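You operate a simulated robot arm through the tools that you are given. There is no shell and no other tool.

The job below is to be done with a simulated robot arm. You get a single attempt, and the scene is never put back.

TASK
Zero the gauge, then measure the cover in the stand.
Fine: COAT plunger on the slide's bare pad, then ZERO once; leave the reading on the screen and the slide back at LOAD.

It is judged by the outcome, as a careful person would: the job done as asked, and still so three seconds after it is handed in. It fails if anything else is knocked over, pushed out of place, dropped, spilled or broken. Lids that push on must go on centred and level and be pressed home; caps that screw on are set level and turned clockwise until they are tight.

THE ROBOT
A 7-joint arm with a two-finger parallel gripper, fixed in place. Base frame: the origin is at the foot of the arm, x ahead of it, y to its left, z up; the work surface is at about z = 0.8. Units: m, rad, N and s.
With the tool pointing down near the work surface it reaches from about 0.24 to 0.68 m from the base axis. Its first joint turns from -1.152 to 1.152 rad. Payload 2.4 kg.
Tool frame: the origin (TCP) lies between the finger pads and is the grasp point; the fingertips stand 0.03 m ahead of it; z points along the fingers, y is the line along which they close. The gripper opens to 0.094 m. The fingers are 0.028 m wide and 0.01 m thick; the gripper's body (0.05 by 0.096 m) begins 0.055 m behind the TCP.
Orientation is that of the tool frame in the base frame, as a unit quaternion [w, x, y, z]. With the fingers straight down and closing along the base's y, the tool's x points along the base's -x, its y along +y and its z along -z.

THE INTERFACE
- The arm moves only by the tool play_rows. Its argument "moves" is a list that holds one entry, the list of rows, each a list of 7 numbers: the turn, a rotation vector about the tool's x, y, z in rad, then the shift along the tool's x, y, z in m, then the opening, from 0 (shut) to 1 (fully open). In form: [[[rx, ry, rz, tx, ty, tz, grip], ...]]. A call has 1 to 20 rows; each row shifts and turns the commanded pose from where the row before left it, along the tool's axes as they then stand. Rows are played at 5 a second. More than 0.05 m and 0.15 rad between two rows, or a gripper value outside its range, and nothing of the call is played. A pose out of reach is approached as far as the arm can. The call stops where the force on the tool passes 40 N (or 10 N more than at its start, if that is more) or the arm is blocked; 0.2 s more then pass. Each finger travels about 0.153 m/s and halts on what it meets, pressing with about 36 N; the grip force reading is that of the motor and also rises with nothing between the fingers. The clock runs only during rows and for 0.2 s after the last one: add rows that do not move to give the fingers time. It gives the time, the measured TCP pose, the force on the tool (base axes), the opening and the grip force at its end, in the units of the frame above (readings bear some noise), with the torque about the TCP (base axes, N m) and any sound that the robot's microphone picked up.
- Cameras (640 x 400 px; columns grow to the right, rows downward): "scene" is fixed at [0.0567, 0.4929, 1.4533]; the picture's right is [-0.52, -0.86, 0.00], its down [-0.42, 0.25, -0.87] and it looks along [0.75, -0.45, -0.49] (base axes); focal length 317 px, centre (320, 200). "wrist" rides on the gripper at [0.076, 0.014, -0.103] in the tool frame; the picture's right is [-0.18, 0.98, 0.00], its down [-0.75, -0.14, -0.64] and it looks along [-0.63, -0.12, 0.77] (tool axes); focal length 243 px, centre (320, 200). There is no depth. A picture from a camera that has moved, and an enlarged one, comes with that camera's place and axes in the base frame and with its lens.
- camera(camera): a new picture of that camera. It takes no simulated time.
- enlarge(camera, box): a new picture of the part [left, top, right, bottom] of that camera's present view, enlarged. It takes no simulated time.
- hand_in(): hands the job in; it is judged then, once.

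Nothing tells you positions but the pictures and the camera data. Unless the task says otherwise, let go and move clear before handing in.

The tools are called after ">>>" as a command line: name --argument value ..., lists and objects as JSON in quotes. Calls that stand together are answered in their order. play_rows: Moves the arm, as the interface text tells. Its arguments: {"type":"object","properties":{"moves":{"type":"array","items":{"type":"array","items":{"type":"array","items":{"type":"number"}}}}},"required":["moves"]} The other tools are called the same way: camera (camera) takes a picture; enlarge (camera, box) takes an enlarged picture of a part of a camera's view; hand_in () hands the job in.

At the start:

```text
t: 0.0
ee_pos: [0.3697, 0.0393, 1.245]
tcp_rot: [0.001, 0.0, 1.0, 0.0]
ft_force: [0.7, -0.5, -0.4]
moment: [-0.01, 0.0, 0.03]
finger_gap: 0.0942
grip_force: 0.2
```

scene: 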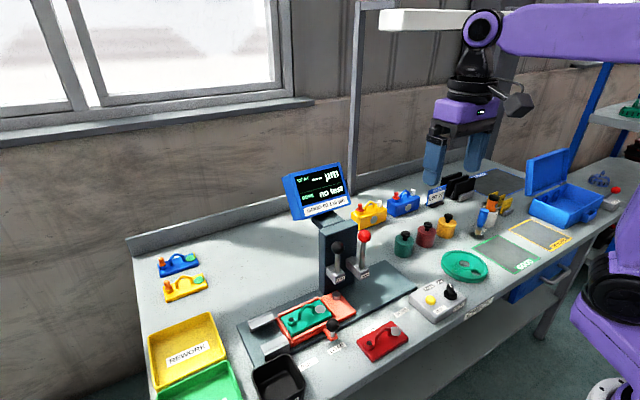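
wrist: 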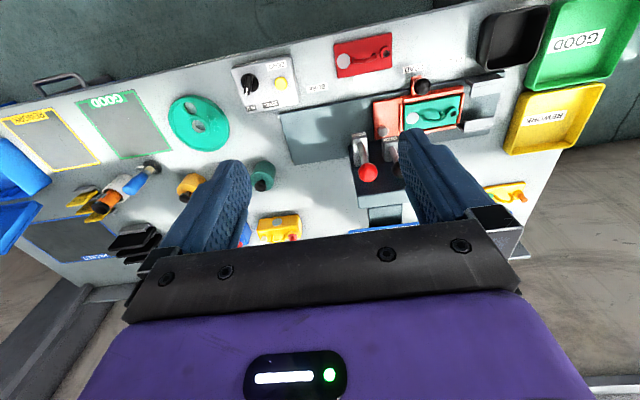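

I see a gauge with a screen, two levers (one red-knobbed), a slide carrying a green cover, and a small control box with a yellow button and black knob. I'll look more closely before moving.

>>> enlarge --camera "scene" --box '[230, 150, 430, 275]'

>>> enlarge --camera "scene" --box '[230, 260, 470, 400]'

>>> enlarge --camera "scene" --box '[280, 155, 360, 230]'

>>> enlarge --camera "wrist" --box '[220, 20, 540, 220]'

```text
3.20 times, centred on (330, 212) of scene
camera zoom: at [0.0567, 0.4929, 1.4533], right [-0.52, -0.86, 0.0], down [-0.42, 0.25, -0.87], along [0.75, -0.45, -0.49], focal length 1013 px, centre (288, 160)
```

zoom: 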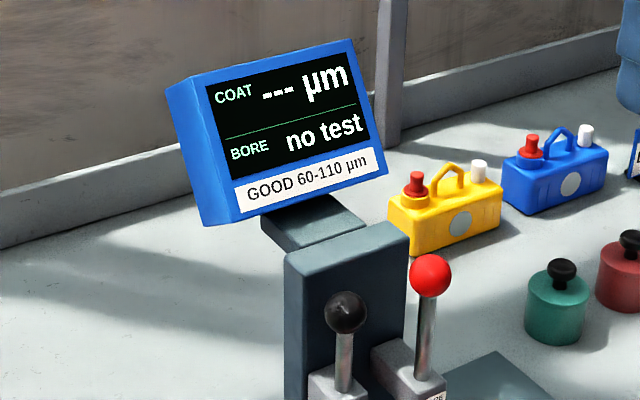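

```text
2.67 times, centred on (350, 330) of scene
camera zoom: at [0.0567, 0.4929, 1.4533], right [-0.52, -0.86, 0.0], down [-0.42, 0.25, -0.87], along [0.75, -0.45, -0.49], focal length 844 px, centre (240, -147)
```

zoom: 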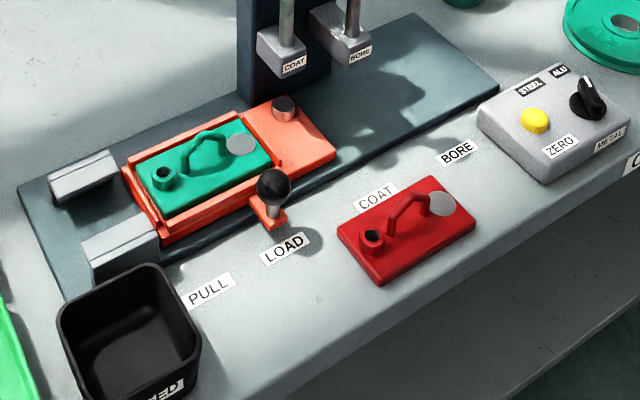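

```text
5.33 times, centred on (320, 192) of scene
camera zoom: at [0.0567, 0.4929, 1.4533], right [-0.52, -0.86, 0.0], down [-0.42, 0.25, -0.87], along [0.75, -0.45, -0.49], focal length 1689 px, centre (320, 240)
```

zoom: 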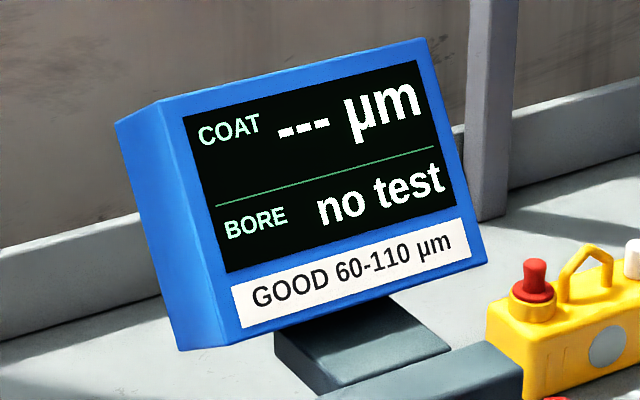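

```text
2.00 times, centred on (380, 120) of wrist
camera zoom: at [0.2935, 0.0541, 1.3475], right [0.18, 0.98, 0.0], down [0.75, -0.14, 0.64], along [0.63, -0.12, -0.77], focal length 485 px, centre (200, 360)
```

zoom: 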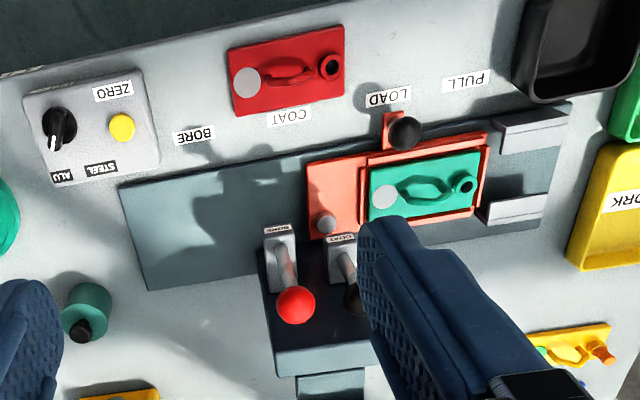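

The slide is at LOAD with a green cover; labels PULL/LOAD/COAT/BORE run along its path, and the control box has a ZERO button and a METAL selector. I'll zoom in on the selector, the covers and the levers.

>>> enlarge --camera "scene" --box '[400, 265, 480, 325]'

>>> enlarge --camera "scene" --box '[260, 280, 360, 350]'

>>> enlarge --camera "scene" --box '[310, 215, 390, 300]'

>>> enlarge --camera "wrist" --box '[220, 40, 310, 120]'

>>> enlarge --camera "wrist" --box '[340, 70, 480, 210]'

>>> enlarge --camera "scene" --box '[380, 150, 640, 310]'

```text
6.67 times, centred on (440, 295) of scene
camera zoom: at [0.0567, 0.4929, 1.4533], right [-0.52, -0.86, 0.0], down [-0.42, 0.25, -0.87], along [0.75, -0.45, -0.49], focal length 2111 px, centre (-480, -433)
```

zoom: 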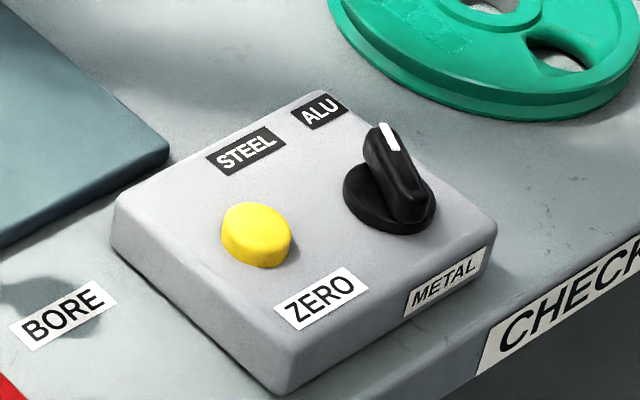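

```text
5.71 times, centred on (310, 315) of scene
camera zoom: at [0.0567, 0.4929, 1.4533], right [-0.52, -0.86, 0.0], down [-0.42, 0.25, -0.87], along [0.75, -0.45, -0.49], focal length 1809 px, centre (377, -457)
```

zoom: 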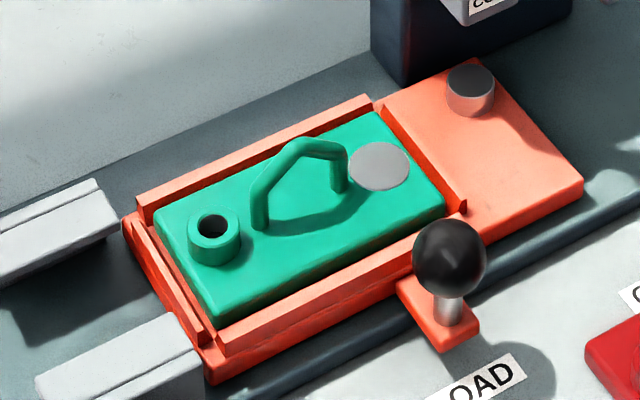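

```text
4.71 times, centred on (350, 258) of scene
camera zoom: at [0.0567, 0.4929, 1.4533], right [-0.52, -0.86, 0.0], down [-0.42, 0.25, -0.87], along [0.75, -0.45, -0.49], focal length 1490 px, centre (179, -71)
```

zoom: 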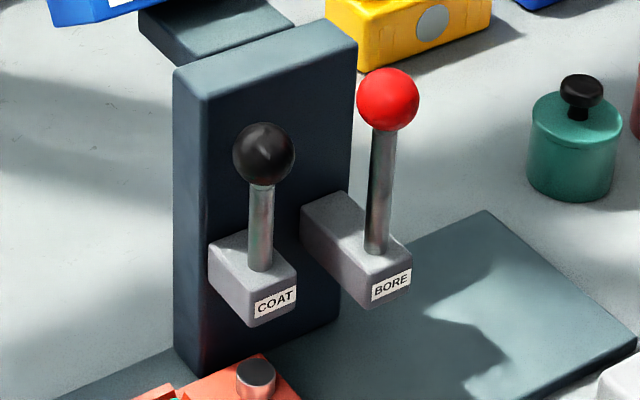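

```text
5.00 times, centred on (265, 80) of wrist
camera zoom: at [0.2935, 0.0541, 1.3475], right [0.18, 0.98, 0.0], down [0.75, -0.14, 0.64], along [0.63, -0.12, -0.77], focal length 1213 px, centre (595, 800)
```

zoom: 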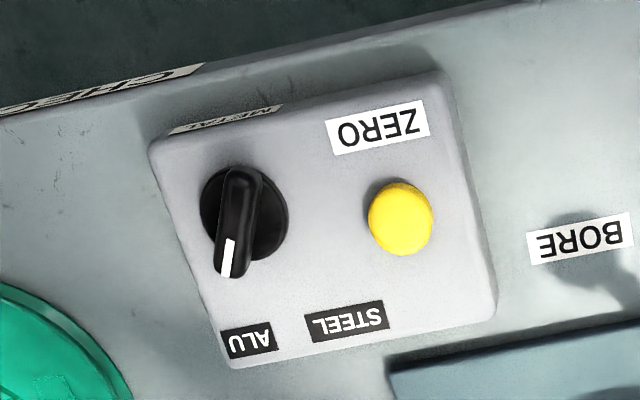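

```text
2.86 times, centred on (410, 140) of wrist
camera zoom: at [0.2935, 0.0541, 1.3475], right [0.18, 0.98, 0.0], down [0.75, -0.14, 0.64], along [0.63, -0.12, -0.77], focal length 693 px, centre (63, 371)
```

zoom: 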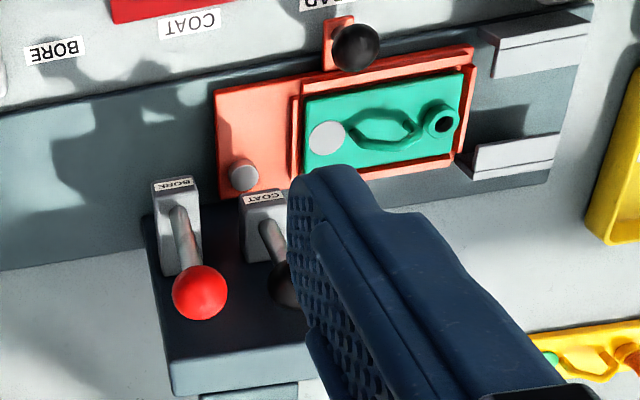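

```text
2.46 times, centred on (510, 230) of scene
camera zoom: at [0.0567, 0.4929, 1.4533], right [-0.52, -0.86, 0.0], down [-0.42, 0.25, -0.87], along [0.75, -0.45, -0.49], focal length 779 px, centre (-148, 126)
```

zoom: 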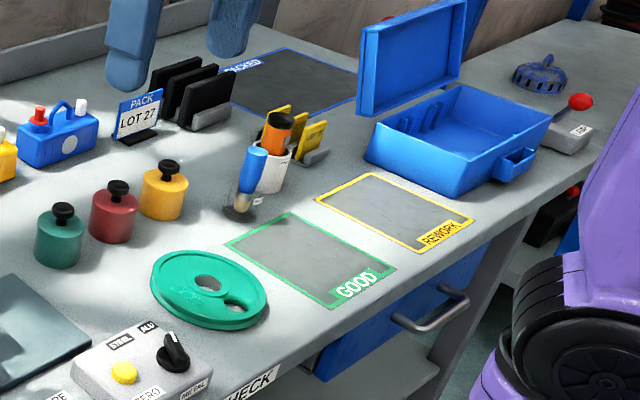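

The ZERO button triangulates to about (0.407, -0.045, 0.838), the slide's ball handle to (0.455, 0.220, 0.862), and the COAT plunger ball to (0.543, 0.152, 0.992), directly over the bare pad. I'll move nearer, staying well above everything, to look at the plunger and pad.

>>> play_rows --moves '[[[0, 0, 0, 0.002, 0.026, 0.029, 1], [0, 0, 0, 0.002, 0.026, 0.029, 1], [0, 0, 0, 0.002, 0.026, 0.029, 1], [0, 0, 0, 0.002, 0.026, 0.029, 1], [0, 0, 0, 0.002, 0.026, 0.029, 1], [0, 0, 0, 0, 0, 0, 1]]]'

>>> camera --camera "wrist"

>>> camera --camera "scene"

```text
t: 1.4
ee_pos: [0.3606, 0.1705, 1.0998]
tcp_rot: [0.0, 0.001, 1.0, 0.0]
ft_force: [0.1, 1.1, -0.2]
moment: [-0.02, 0.02, 0.01]
finger_gap: 0.0938
grip_force: 0.2
```

```text
taken
camera wrist: at [0.2844, 0.1849, 1.2011], right [0.19, 0.98, 0.0], down [0.75, -0.14, 0.64], along [0.63, -0.12, -0.77], focal length 243 px, centre (320, 200)
```

wrist: 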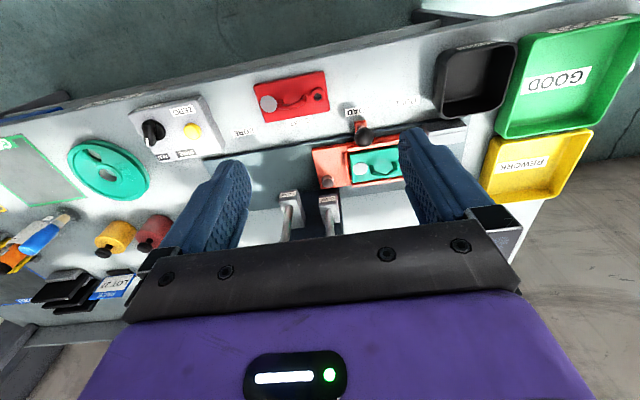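

```text
taken
```

scene: 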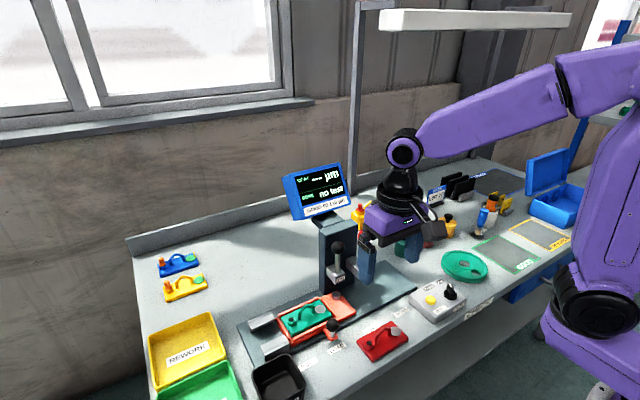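

The gripper is now at the gauge's front. I'll enlarge the area around the plungers, pad and slide.

>>> enlarge --camera "wrist" --box '[240, 120, 400, 240]'

>>> enlarge --camera "wrist" --box '[120, 80, 230, 170]'

>>> enlarge --camera "wrist" --box '[300, 90, 480, 200]'

```text
3.33 times, centred on (320, 180) of wrist
camera zoom: at [0.2844, 0.1849, 1.2011], right [0.19, 0.98, 0.0], down [0.75, -0.14, 0.64], along [0.63, -0.12, -0.77], focal length 809 px, centre (320, 267)
```

zoom: 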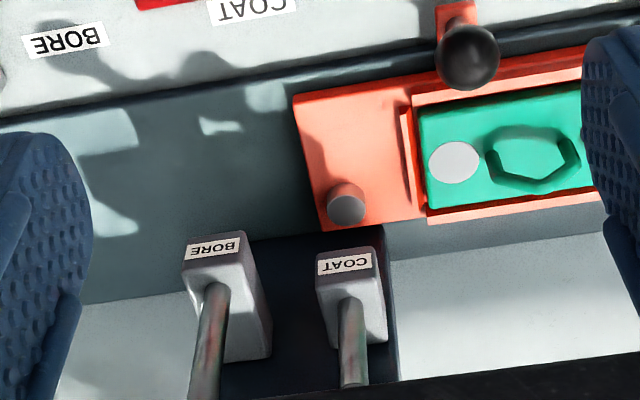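

```text
4.44 times, centred on (175, 125) of wrist
camera zoom: at [0.2844, 0.1849, 1.2011], right [0.19, 0.98, 0.0], down [0.75, -0.14, 0.64], along [0.63, -0.12, -0.77], focal length 1078 px, centre (964, 533)
```

zoom: 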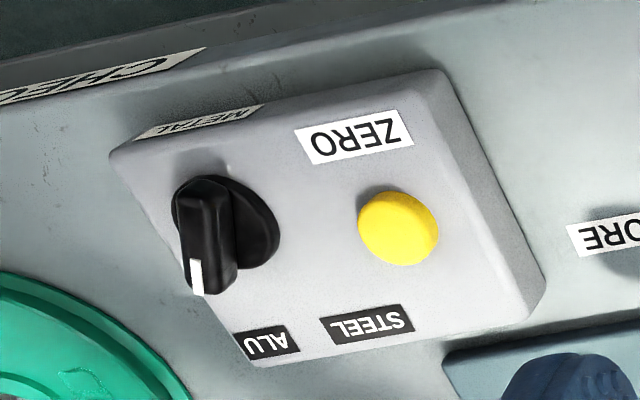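

```text
3.56 times, centred on (390, 145) of wrist
camera zoom: at [0.2844, 0.1849, 1.2011], right [0.19, 0.98, 0.0], down [0.75, -0.14, 0.64], along [0.63, -0.12, -0.77], focal length 863 px, centre (71, 396)
```

zoom: 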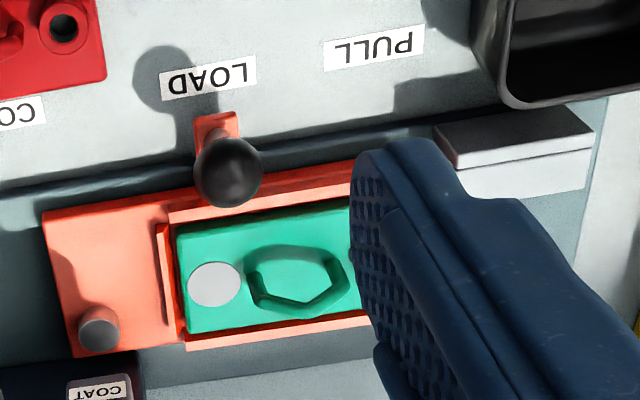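

Pad and COAT plunger line up (both about x=0.54, y=0.151), so with the slide at LOAD the plunger comes down on the bare pad; the selector points to ALU and I leave it alone. Next I close the fingers and move above the COAT plunger ball.

>>> play_rows --moves '[[[0, 0, 0, 0, 0, 0, 0], [0, 0, 0, 0, 0, 0, 0], [0, 0, 0, -0.036, -0.0038, 0, 0], [0, 0, 0, -0.036, -0.0038, 0, 0], [0, 0, 0, -0.036, -0.0038, 0, 0], [0, 0, 0, -0.036, -0.0038, 0, 0], [0, 0, 0, -0.036, -0.0038, 0, 0], [0, 0, 0, 0, 0, 0, 0], [0, 0, 0, 0, 0, 0, 0]]]'

>>> camera --camera "scene"

>>> camera --camera "wrist"

>>> enlarge --camera "scene" --box '[270, 150, 430, 300]'

```text
t: 3.4
ee_pos: [0.5407, 0.1491, 1.099]
tcp_rot: [0.0, 0.0, 1.0, 0.0]
ft_force: [-0.2, 0.9, -0.3]
moment: [0.0, -0.01, -0.01]
finger_gap: 0.0
grip_force: 32.8
```

```text
taken
```

scene: 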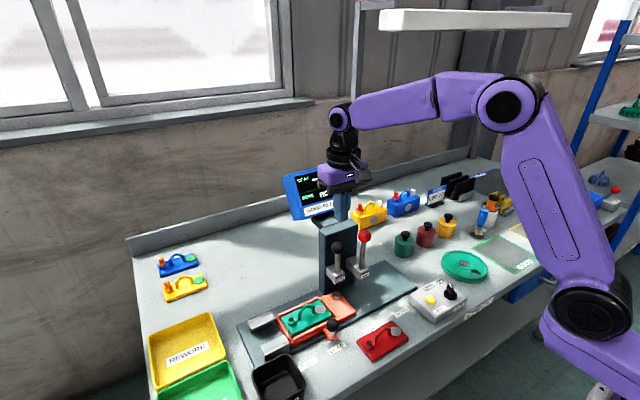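

```text
taken
camera wrist: at [0.4641, 0.1637, 1.2019], right [0.18, 0.98, 0.0], down [0.75, -0.14, 0.64], along [0.63, -0.12, -0.77], focal length 243 px, centre (320, 200)
```

wrist: 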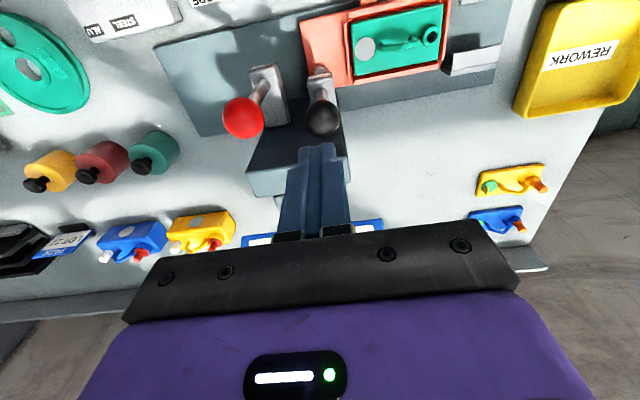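

```text
2.67 times, centred on (350, 225) of scene
camera zoom: at [0.0567, 0.4929, 1.4533], right [-0.52, -0.86, 0.0], down [-0.42, 0.25, -0.87], along [0.75, -0.45, -0.49], focal length 844 px, centre (240, 133)
```

zoom: 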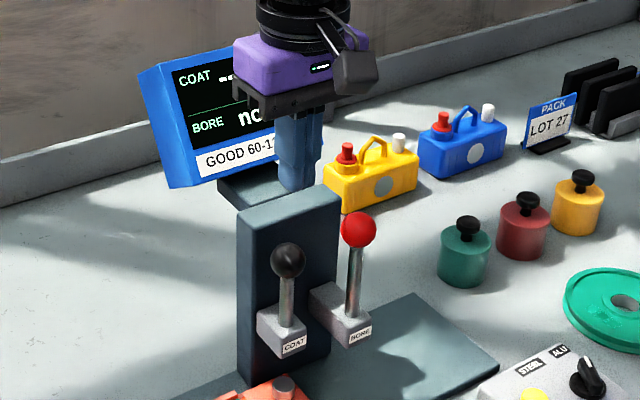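

The closed fingers are above the COAT ball, which I place at (0.543, 0.1515). I'll centre over it and come down to just above contact, then press in small steps.

>>> play_rows --moves '[[[0, 0, 0, -0.002, 0.0022, 0.015, 0], [0, 0, 0, 0, 0, 0.02, 0], [0, 0, 0, 0, 0, 0.018, 0], [0, 0, 0, 0, 0, 0.005, 0], [0, 0, 0, 0, 0, 0.004, 0], [0, 0, 0, 0, 0, 0.004, 0], [0, 0, 0, 0, 0, 0, 0]]]'

>>> enlarge --camera "scene" --box '[270, 150, 430, 300]'

```text
t: 5.0
ee_pos: [0.5398, 0.1518, 1.0329]
tcp_rot: [0.001, 0.001, 1.0, 0.0]
ft_force: [0.1, -0.2, 1.1]
moment: [-0.01, -0.02, -0.02]
finger_gap: 0.0002
grip_force: 32.4
```

```text
2.67 times, centred on (350, 225) of scene
camera zoom: at [0.0567, 0.4929, 1.4533], right [-0.52, -0.86, 0.0], down [-0.42, 0.25, -0.87], along [0.75, -0.45, -0.49], focal length 844 px, centre (240, 133)
```

zoom: 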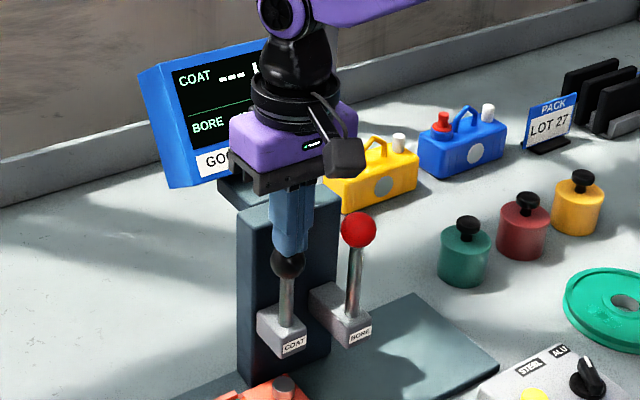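

The fingertips are at the ball's top with almost no force yet. I press on in small steps and watch the force.

>>> play_rows --moves '[[[0, 0, 0, -0.001, 0, 0.004, 0], [0, 0, 0, 0, 0, 0.004, 0], [0, 0, 0, 0, 0, 0.004, 0], [0, 0, 0, 0, 0, 0, 0]]]'

>>> enlarge --camera "scene" --box '[270, 150, 430, 300]'

```text
t: 6.0
ee_pos: [0.5422, 0.1529, 1.0217]
tcp_rot: [0.0, 0.0, 1.0, 0.0]
ft_force: [0.1, -0.8, 1.6]
moment: [0.01, 0.02, 0.01]
finger_gap: 0.0001
grip_force: 33.5
```

```text
2.67 times, centred on (350, 225) of scene
camera zoom: at [0.0567, 0.4929, 1.4534], right [-0.52, -0.86, 0.0], down [-0.42, 0.25, -0.87], along [0.75, -0.45, -0.49], focal length 844 px, centre (240, 133)
```

zoom: 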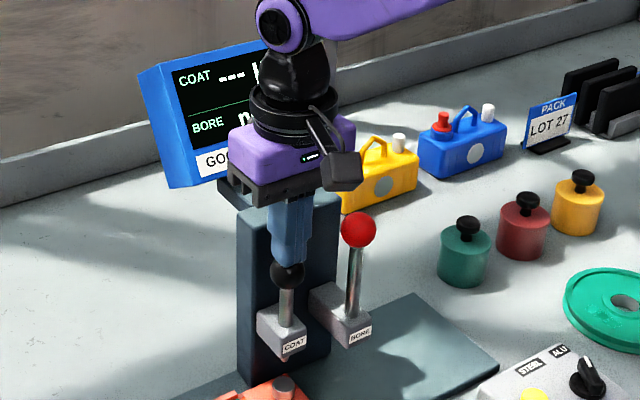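

The plunger moves straight down with the ball, at about 1.5 N. I continue in small steps until it seats on the pad.

>>> play_rows --moves '[[[0, 0, 0, 0, 0, 0.004, 0], [0, 0, 0, 0, 0, 0.004, 0], [0, 0, 0, 0, 0, 0.003, 0], [0, 0, 0, 0, 0, 0, 0]]]'

>>> enlarge --camera "scene" --box '[270, 180, 430, 300]'

```text
t: 7.0
ee_pos: [0.5415, 0.152, 1.0117]
tcp_rot: [0.001, 0.0, 1.0, 0.0]
ft_force: [-0.5, 1.4, 2.3]
moment: [0.0, 0.02, 0.0]
finger_gap: 0.0
grip_force: 33.6
```

```text
3.33 times, centred on (350, 240) of scene
camera zoom: at [0.0566, 0.493, 1.4533], right [-0.52, -0.86, 0.0], down [-0.42, 0.25, -0.87], along [0.75, -0.45, -0.49], focal length 1056 px, centre (220, 67)
```

zoom: 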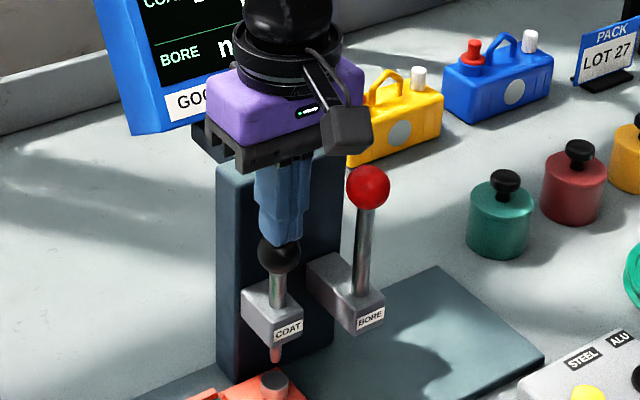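

The plunger tip is now roughly 12 mm above the pad. I keep pressing gently.

>>> play_rows --moves '[[[0, 0, 0, 0, 0, 0.004, 0], [0, 0, 0, 0, 0, 0.003, 0], [0, 0, 0, 0, 0, 0.002, 0], [0, 0, 0, 0, 0, 0, 0]]]'

>>> enlarge --camera "scene" --box '[270, 150, 430, 300]'

```text
t: 8.0
ee_pos: [0.5419, 0.153, 1.0016]
tcp_rot: [0.0, 0.0, 1.0, 0.001]
ft_force: [0.9, -0.3, 2.4]
moment: [-0.04, -0.08, 0.02]
finger_gap: 0.0
grip_force: 33.1
```

```text
2.67 times, centred on (350, 225) of scene
camera zoom: at [0.0567, 0.4929, 1.4534], right [-0.52, -0.86, 0.0], down [-0.42, 0.25, -0.87], along [0.75, -0.45, -0.49], focal length 844 px, centre (240, 133)
```

zoom: 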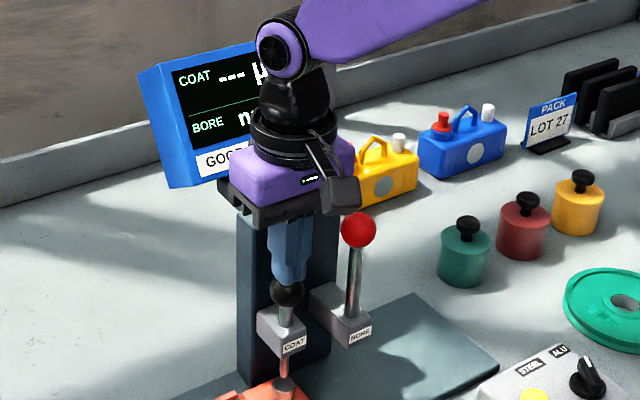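

The tip is very near the pad. I go on in 1 mm steps so contact stays gentle.

>>> play_rows --moves '[[[0, 0, 0, 0, 0, 0.001, 0], [0, 0, 0, 0, 0, 0.001, 0], [0, 0, 0, 0, 0, 0.001, 0], [0, 0, 0, 0, 0, 0, 0]]]'

>>> enlarge --camera "scene" --box '[300, 260, 380, 310]'

>>> enlarge --camera "scene" --box '[280, 155, 360, 230]'

```text
t: 9.0
ee_pos: [0.5412, 0.1528, 0.9994]
tcp_rot: [0.0, 0.0, 1.0, 0.0]
ft_force: [-0.2, -2.0, 3.0]
moment: [-0.05, -0.02, -0.02]
finger_gap: 0.0
grip_force: 33.3
```

```text
8.00 times, centred on (340, 285) of scene
camera zoom: at [0.0566, 0.4928, 1.4534], right [-0.52, -0.86, 0.0], down [-0.42, 0.25, -0.87], along [0.75, -0.45, -0.49], focal length 2533 px, centre (160, -480)
```

zoom: 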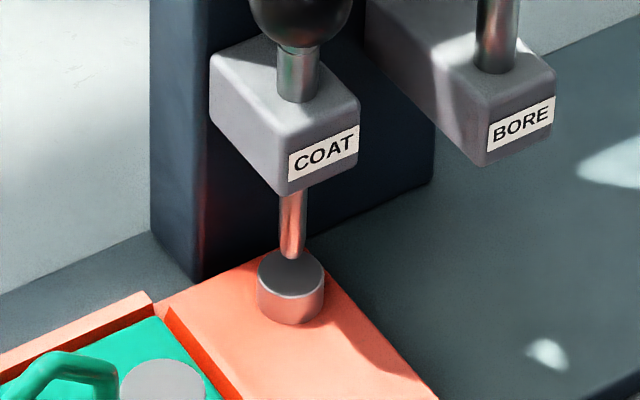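

```text
5.33 times, centred on (320, 192) of scene
camera zoom: at [0.0566, 0.4928, 1.4534], right [-0.52, -0.86, 0.0], down [-0.42, 0.25, -0.87], along [0.75, -0.45, -0.49], focal length 1689 px, centre (320, 240)
```

zoom: 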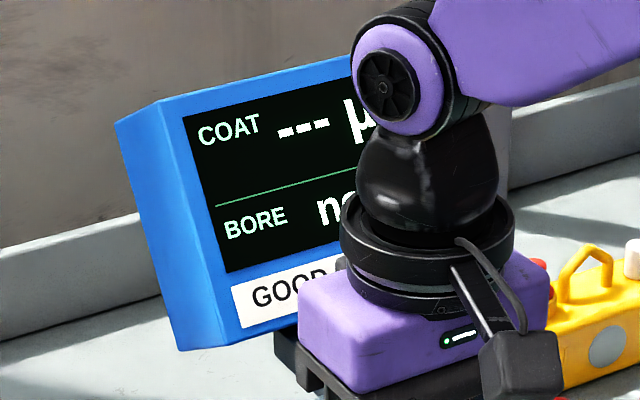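

The tip still looks a few millimetres above the pad and the screen hasn't changed. I go down another few millimetres slowly.

>>> play_rows --moves '[[[0, 0, 0, 0, 0, 0.001, 0], [0, 0, 0, 0, 0, 0.001, 0], [0, 0, 0, 0, 0, 0.001, 0], [0, 0, 0, 0, 0, 0.001, 0], [0, 0, 0, 0, 0, 0, 0]]]'

>>> enlarge --camera "scene" --box '[300, 260, 380, 310]'

>>> enlarge --camera "scene" --box '[280, 155, 360, 230]'

```text
t: 10.2
ee_pos: [0.5411, 0.1522, 0.9945]
tcp_rot: [0.0, 0.0, 1.0, 0.0]
ft_force: [-1.4, 0.2, 4.5]
moment: [-0.05, 0.05, 0.03]
finger_gap: 0.0
grip_force: 32.9
```

```text
8.00 times, centred on (340, 285) of scene
camera zoom: at [0.0566, 0.4929, 1.4534], right [-0.52, -0.86, 0.0], down [-0.42, 0.25, -0.87], along [0.75, -0.45, -0.49], focal length 2533 px, centre (160, -480)
```

zoom: 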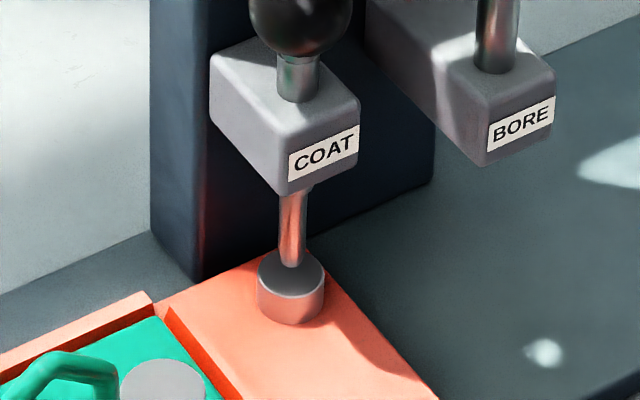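

```text
5.33 times, centred on (320, 192) of scene
camera zoom: at [0.0566, 0.4929, 1.4534], right [-0.52, -0.86, 0.0], down [-0.42, 0.25, -0.87], along [0.75, -0.45, -0.49], focal length 1689 px, centre (320, 240)
```

zoom: 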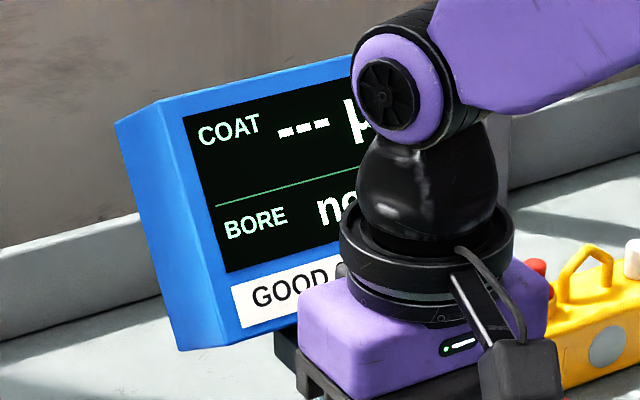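

Force is rising slowly (4.5 N) and the tip is almost at the pad's centre. I continue in 1 mm steps.

>>> play_rows --moves '[[[0, 0, 0, 0, 0, 0.001, 0], [0, 0, 0, 0, 0, 0.001, 0], [0, 0, 0, 0, 0, 0.001, 0], [0, 0, 0, 0, 0, 0, 0], [0, 0, 0, 0, 0, 0, 0]]]'

>>> enlarge --camera "scene" --box '[300, 260, 380, 310]'

>>> enlarge --camera "scene" --box '[280, 155, 360, 230]'

```text
t: 11.4
ee_pos: [0.5413, 0.1529, 0.992]
tcp_rot: [0.0, 0.0, 1.0, 0.0]
ft_force: [-0.8, 2.2, 4.2]
moment: [0.06, -0.01, -0.02]
finger_gap: 0.0
grip_force: 33.2
```

```text
8.00 times, centred on (340, 285) of scene
camera zoom: at [0.0566, 0.493, 1.4533], right [-0.52, -0.86, 0.0], down [-0.42, 0.25, -0.87], along [0.75, -0.45, -0.49], focal length 2533 px, centre (160, -480)
```

zoom: 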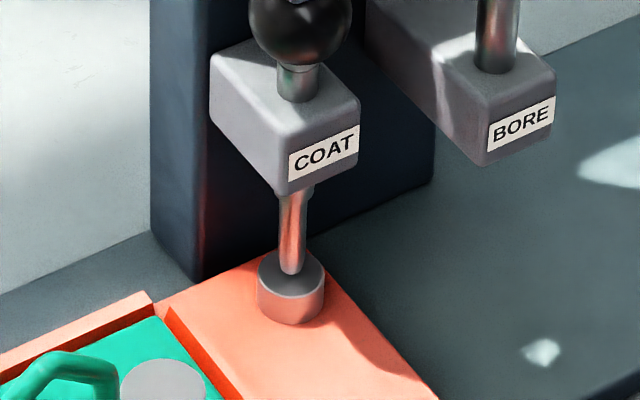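

```text
5.33 times, centred on (320, 192) of scene
camera zoom: at [0.0566, 0.493, 1.4533], right [-0.52, -0.86, 0.0], down [-0.42, 0.25, -0.87], along [0.75, -0.45, -0.49], focal length 1689 px, centre (320, 240)
```

zoom: 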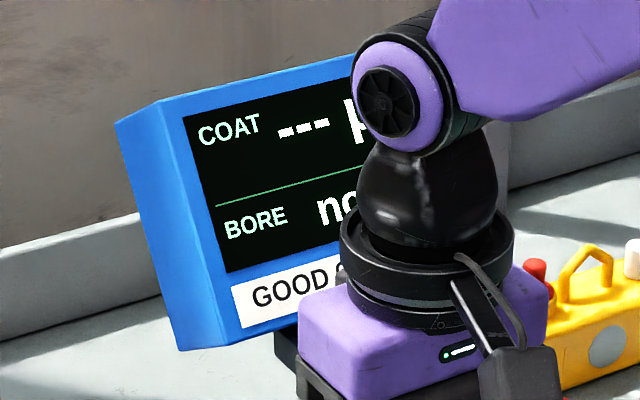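

Nearly there, still no reaction force from the pad. I continue another few millimetres.

>>> play_rows --moves '[[[0, 0, 0, 0, 0, 0.001, 0], [0, 0, 0, 0, 0, 0.001, 0], [0, 0, 0, 0, 0, 0.001, 0], [0, 0, 0, 0, 0, 0, 0], [0, 0, 0, 0, 0, 0, 0]]]'

>>> enlarge --camera "scene" --box '[300, 260, 380, 310]'

>>> enlarge --camera "scene" --box '[280, 155, 360, 230]'

```text
t: 12.6
ee_pos: [0.5425, 0.1526, 0.9893]
tcp_rot: [0.001, 0.0, 1.0, 0.001]
ft_force: [-8.4, -0.1, 23.5]
moment: [-0.09, 0.15, -0.01]
finger_gap: 0.0
grip_force: 33.4
```

```text
8.00 times, centred on (340, 285) of scene
camera zoom: at [0.056, 0.4928, 1.4534], right [-0.52, -0.86, 0.0], down [-0.42, 0.25, -0.87], along [0.75, -0.45, -0.49], focal length 2533 px, centre (160, -480)
```

zoom: 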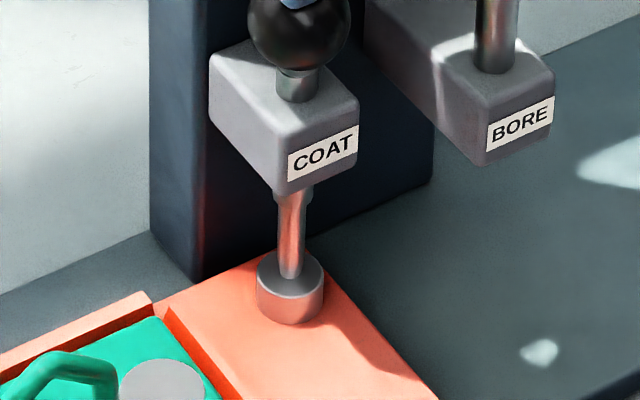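

```text
5.33 times, centred on (320, 192) of scene
camera zoom: at [0.056, 0.4928, 1.4534], right [-0.52, -0.86, 0.0], down [-0.42, 0.25, -0.87], along [0.75, -0.45, -0.49], focal length 1689 px, centre (320, 240)
```

zoom: 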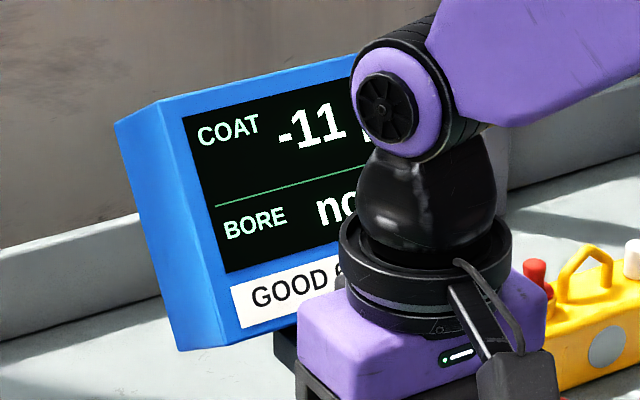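

Contact: 23 N and the screen reads -11 µm on the bare pad (the gauge's zero error). I now lift off straight up and see whether the plunger and the reading stay.

>>> play_rows --moves '[[[0, 0, 0, 0, 0, -0.01, 0], [0, 0, 0, 0, 0, -0.02, 0], [0, 0, 0, 0, 0, -0.03, 0], [0, 0, 0, 0, 0, -0.05, 0], [0, 0, 0, 0, 0, 0, 0]]]'

>>> enlarge --camera "scene" --box '[270, 150, 430, 300]'

>>> enlarge --camera "scene" --box '[280, 155, 360, 230]'

```text
t: 13.8
ee_pos: [0.5429, 0.1535, 1.0997]
tcp_rot: [-0.001, 0.0, 1.0, 0.0]
ft_force: [-0.3, -0.2, -0.5]
moment: [0.0, 0.0, -0.03]
finger_gap: 0.0
grip_force: 33.5
```

```text
2.67 times, centred on (350, 225) of scene
camera zoom: at [0.0567, 0.4929, 1.4533], right [-0.52, -0.86, 0.0], down [-0.42, 0.25, -0.87], along [0.75, -0.45, -0.49], focal length 844 px, centre (240, 133)
```

zoom: 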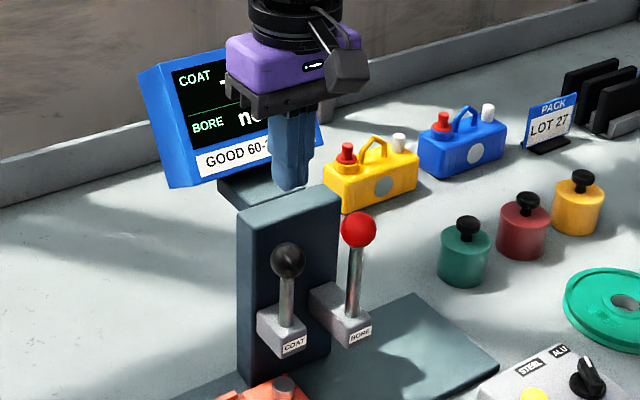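

```text
5.33 times, centred on (320, 192) of scene
camera zoom: at [0.0567, 0.4929, 1.4533], right [-0.52, -0.86, 0.0], down [-0.42, 0.25, -0.87], along [0.75, -0.45, -0.49], focal length 1689 px, centre (320, 240)
```

zoom: 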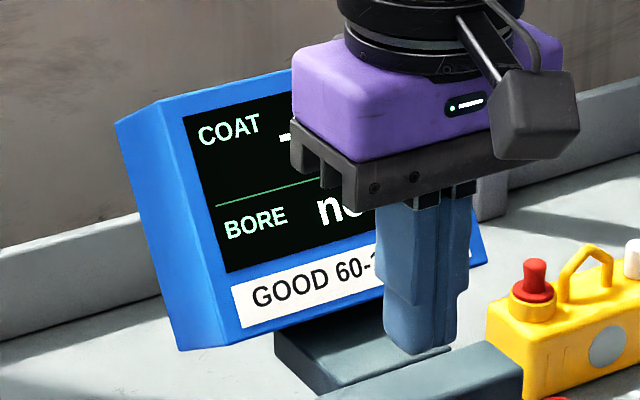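

The plunger springs back up, and the reading appears to hold. I move over to the ZERO button at height and check alignment with the wrist camera.

>>> play_rows --moves '[[[0, 0, 0, 0.0227, -0.033, 0, 0], [0, 0, 0, 0.0227, -0.033, 0, 0], [0, 0, 0, 0.0227, -0.033, 0, 0], [0, 0, 0, 0.0227, -0.033, 0, 0], [0, 0, 0, 0.0227, -0.033, 0, 0], [0, 0, 0, 0.0227, -0.033, 0, 0], [0, 0, 0, 0, 0, 0, 0], [0, 0, 0, 0, 0, 0, 0]]]'

>>> camera --camera "wrist"

>>> camera --camera "scene"

>>> enlarge --camera "scene" --box '[280, 155, 360, 230]'

```text
t: 15.6
ee_pos: [0.4055, -0.0457, 1.0982]
tcp_rot: [0.0, 0.0, 1.0, 0.001]
ft_force: [-0.5, 0.5, -0.5]
moment: [0.0, -0.05, -0.01]
finger_gap: 0.0001
grip_force: 32.6
```

```text
taken
camera wrist: at [0.3301, -0.0302, 1.2011], right [0.18, 0.98, 0.0], down [0.75, -0.14, 0.64], along [0.63, -0.12, -0.77], focal length 243 px, centre (320, 200)
```

wrist: 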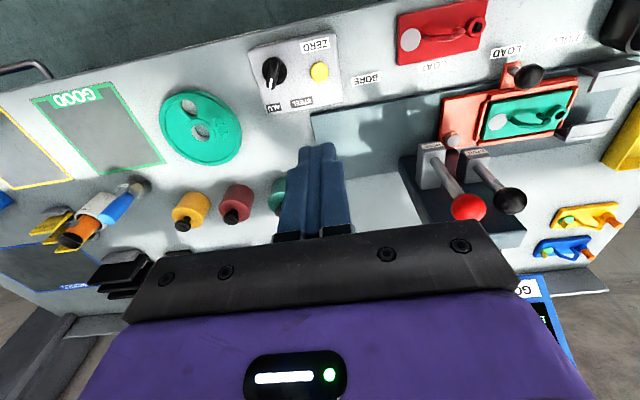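

```text
taken
```

scene: 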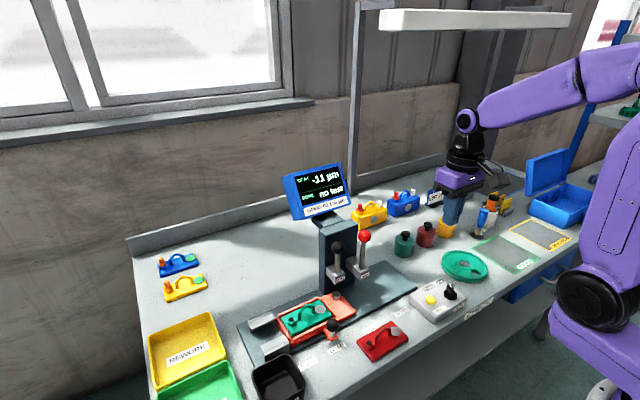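

```text
5.33 times, centred on (320, 192) of scene
camera zoom: at [0.0567, 0.4929, 1.4533], right [-0.52, -0.86, 0.0], down [-0.42, 0.25, -0.87], along [0.75, -0.45, -0.49], focal length 1689 px, centre (320, 240)
```

zoom: 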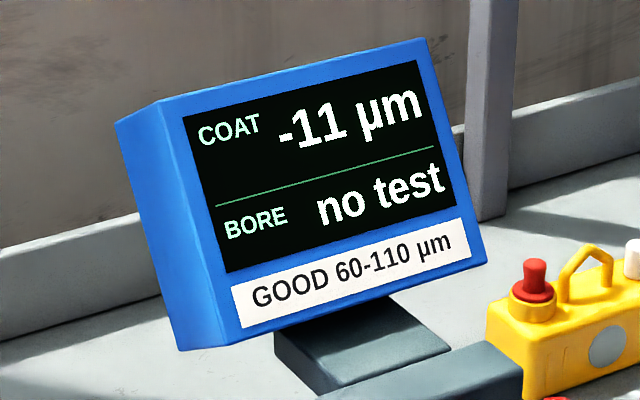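

The screen holds -11 µm, and the ZERO button is right below the closed fingers (button about (0.405, -0.0455)). I descend to just above it.

>>> play_rows --moves '[[[0, 0, 0, 0, 0, 0.04, 0], [0, 0, 0, 0, 0, 0.04, 0], [0, 0, 0, 0, 0, 0.04, 0], [0, 0, 0, 0, 0, 0.04, 0], [0, 0, 0, 0, 0, 0.035, 0], [0, 0, 0, 0, 0, 0.015, 0], [0, 0, 0, 0, 0, 0, 0], [0, 0, 0, 0, 0, 0, 0]]]'

>>> enlarge --camera "scene" --box '[390, 260, 486, 320]'

>>> camera --camera "wrist"

```text
t: 17.4
ee_pos: [0.4054, -0.0441, 0.8895]
tcp_rot: [0.0, 0.0, 1.0, 0.0]
ft_force: [-0.2, 1.5, 0.1]
moment: [-0.02, -0.01, 0.02]
finger_gap: 0.0
grip_force: 32.9
```

```text
6.67 times, centred on (438, 290) of scene
camera zoom: at [0.0567, 0.4929, 1.4533], right [-0.52, -0.86, 0.0], down [-0.42, 0.25, -0.87], along [0.75, -0.45, -0.49], focal length 2111 px, centre (-467, -400)
```

zoom: 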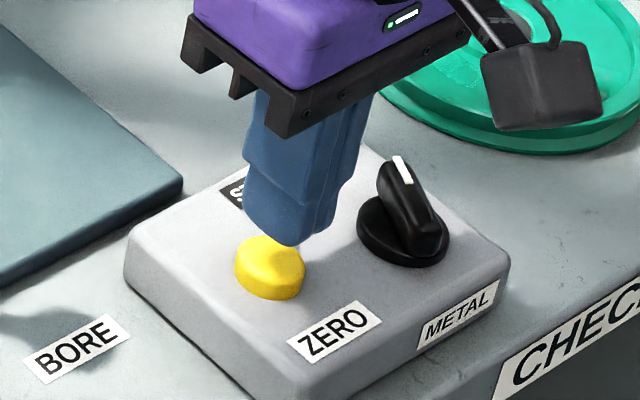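

```text
taken
camera wrist: at [0.3303, -0.0298, 0.9913], right [0.18, 0.98, 0.0], down [0.75, -0.14, 0.64], along [0.63, -0.12, -0.77], focal length 243 px, centre (320, 200)
```

wrist: 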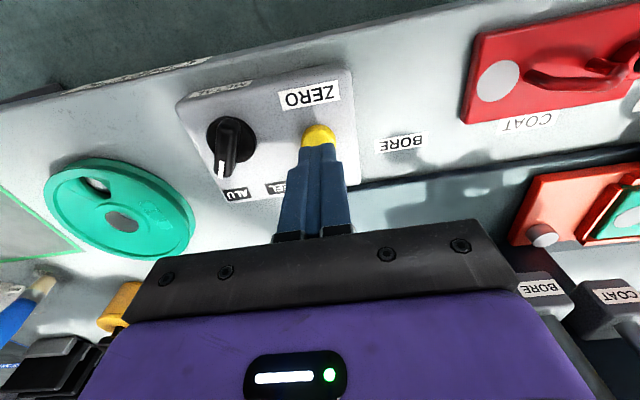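

The fingertips stand about 2 cm over the yellow button, well clear of the METAL knob. I press down in small steps, once.

>>> play_rows --moves '[[[0, 0, 0, 0, 0, 0.006, 0], [0, 0, 0, 0, 0, 0.005, 0], [0, 0, 0, 0, 0, 0.003, 0], [0, 0, 0, 0, 0, 0.002, 0], [0, 0, 0, 0, 0, 0.002, 0], [0, 0, 0, 0, 0, 0, 0]]]'

>>> enlarge --camera "scene" --box '[390, 260, 486, 320]'

>>> enlarge --camera "scene" --box '[280, 155, 360, 230]'

```text
t: 18.8
ee_pos: [0.4051, -0.0462, 0.8704]
tcp_rot: [0.0, 0.001, 1.0, 0.0]
ft_force: [-0.2, -0.5, -0.3]
moment: [-0.01, -0.01, -0.02]
finger_gap: 0.0
grip_force: 32.8
```

```text
6.67 times, centred on (438, 290) of scene
camera zoom: at [0.0567, 0.4929, 1.4533], right [-0.52, -0.86, 0.0], down [-0.42, 0.25, -0.87], along [0.75, -0.45, -0.49], focal length 2111 px, centre (-467, -400)
```

zoom: 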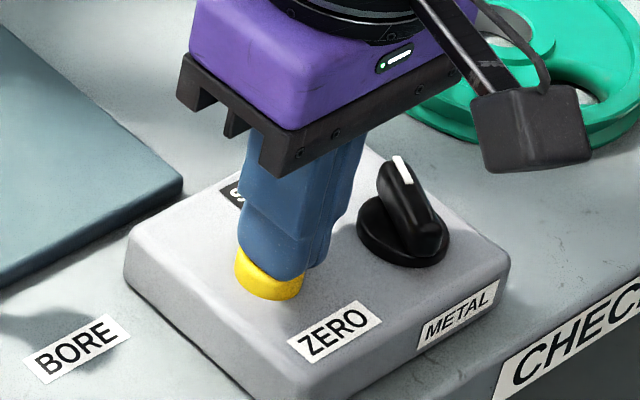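

```text
5.33 times, centred on (320, 192) of scene
camera zoom: at [0.0567, 0.4929, 1.4533], right [-0.52, -0.86, 0.0], down [-0.42, 0.25, -0.87], along [0.75, -0.45, -0.49], focal length 1689 px, centre (320, 240)
```

zoom: 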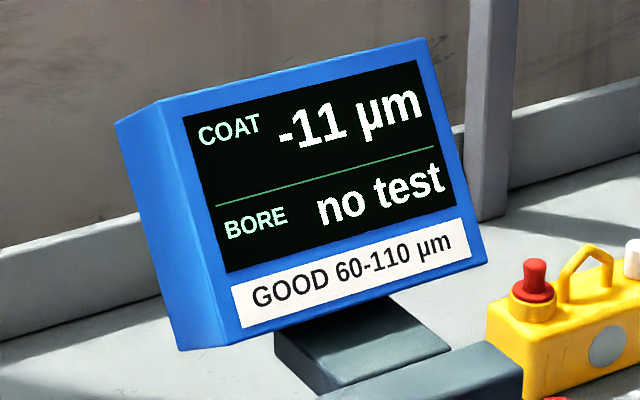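

The fingertips are touching the button but it hasn't triggered yet. I push down another couple of millimetres.

>>> play_rows --moves '[[[0, 0, 0, 0, 0, 0.001, 0], [0, 0, 0, 0, 0, 0.001, 0], [0, 0, 0, 0, 0, 0.001, 0], [0, 0, 0, 0, 0, 0, 0]]]'

>>> enlarge --camera "scene" --box '[280, 155, 360, 230]'

```text
t: 19.8
ee_pos: [0.4061, -0.0459, 0.8682]
tcp_rot: [0.001, 0.001, 1.0, 0.0]
ft_force: [0.2, -0.9, 1.3]
moment: [-0.01, 0.0, 0.0]
finger_gap: 0.0
grip_force: 32.6
```

```text
5.33 times, centred on (320, 192) of scene
camera zoom: at [0.0567, 0.4929, 1.4533], right [-0.52, -0.86, 0.0], down [-0.42, 0.25, -0.87], along [0.75, -0.45, -0.49], focal length 1689 px, centre (320, 240)
```

zoom: 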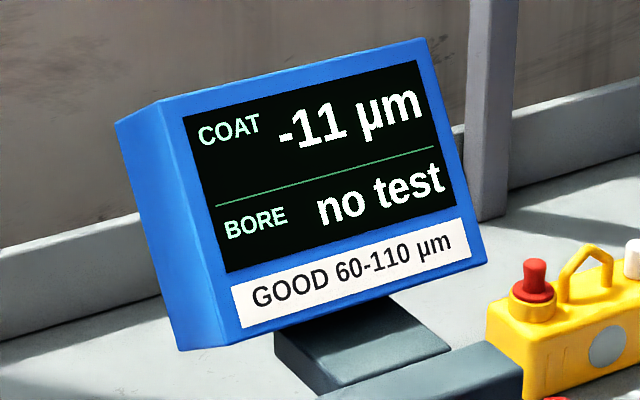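

Light contact now (1.3 N) with the reading still -11. I press a little further.

>>> play_rows --moves '[[[0, 0, 0, 0, 0, 0.001, 0], [0, 0, 0, 0, 0, 0.001, 0], [0, 0, 0, 0, 0, 0, 0]]]'

>>> enlarge --camera "scene" --box '[280, 155, 360, 230]'

```text
t: 20.6
ee_pos: [0.4054, -0.0452, 0.8664]
tcp_rot: [0.001, 0.001, 1.0, 0.0]
ft_force: [-1.6, -0.2, 0.9]
moment: [-0.04, 0.0, 0.01]
finger_gap: 0.0
grip_force: 32.5
heard: click
```

```text
5.33 times, centred on (320, 192) of scene
camera zoom: at [0.0567, 0.4929, 1.4533], right [-0.52, -0.86, 0.0], down [-0.42, 0.25, -0.87], along [0.75, -0.45, -0.49], focal length 1689 px, centre (320, 240)
```

zoom: 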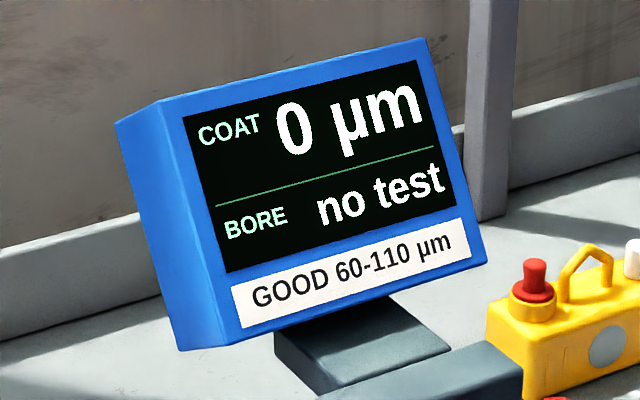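

ZERO clicked once and the screen now shows 0 µm. I lift straight off the button and move above the slide's ball handle.

>>> play_rows --moves '[[[0, 0, 0, 0, 0, -0.03, 0], [0, 0, 0, 0, 0, -0.05, 0], [0, 0, 0, 0, 0, -0.05, 0], [0, 0, 0, 0, 0, -0.05, 0], [0, 0, 0, 0, 0, -0.05, 0], [0, 0, 0, -0.007, 0.038, 0, 0], [0, 0, 0, -0.007, 0.038, 0, 0], [0, 0, 0, -0.007, 0.038, 0, 0], [0, 0, 0, -0.007, 0.038, 0, 0], [0, 0, 0, -0.007, 0.038, 0, 0], [0, 0, 0, -0.007, 0.038, 0, 0], [0, 0, 0, -0.007, 0.038, 0, 0.7], [0, 0, 0, 0, 0, 0, 0.7], [0, 0, 0, 0, 0, 0, 0.7]]]'

>>> camera --camera "wrist"

>>> camera --camera "scene"

>>> enlarge --camera "wrist" --box '[240, 20, 400, 120]'

```text
t: 23.6
ee_pos: [0.4557, 0.2207, 1.0973]
tcp_rot: [0.0, 0.001, 1.0, 0.001]
ft_force: [-0.2, -0.4, 0.3]
moment: [0.01, -0.03, -0.02]
finger_gap: 0.0659
grip_force: 0.0
```

```text
taken
camera wrist: at [0.3806, 0.2354, 1.1995], right [0.19, 0.98, 0.0], down [0.75, -0.14, 0.64], along [0.63, -0.12, -0.77], focal length 243 px, centre (320, 200)
```

wrist: 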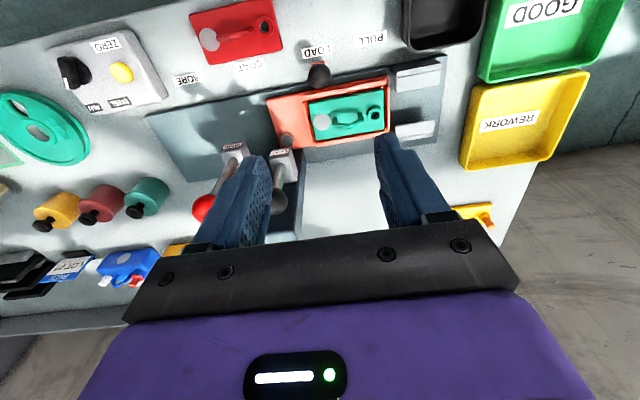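

```text
taken
```

scene: 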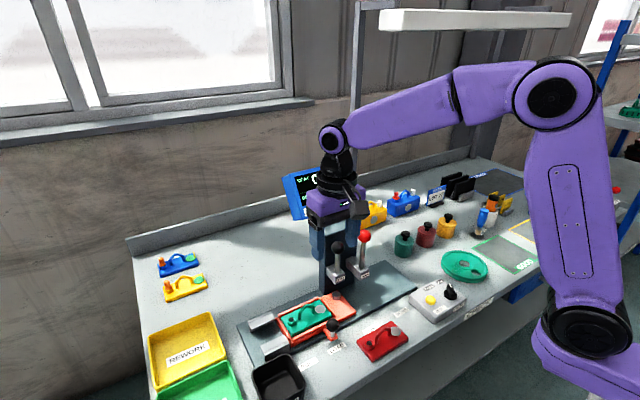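

```text
4.00 times, centred on (320, 70) of wrist
camera zoom: at [0.3806, 0.2354, 1.1995], right [0.19, 0.98, 0.0], down [0.75, -0.14, 0.64], along [0.63, -0.12, -0.77], focal length 970 px, centre (320, 720)
```

zoom: 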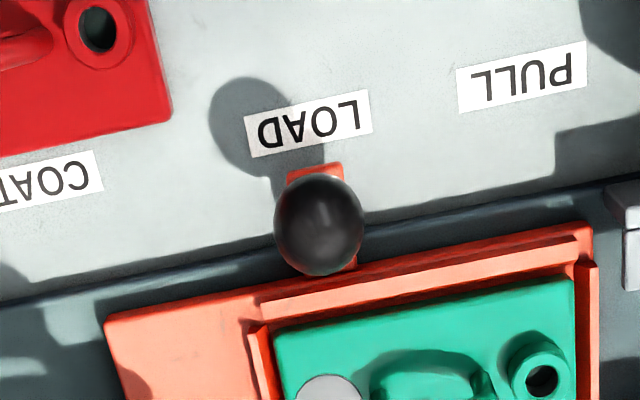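

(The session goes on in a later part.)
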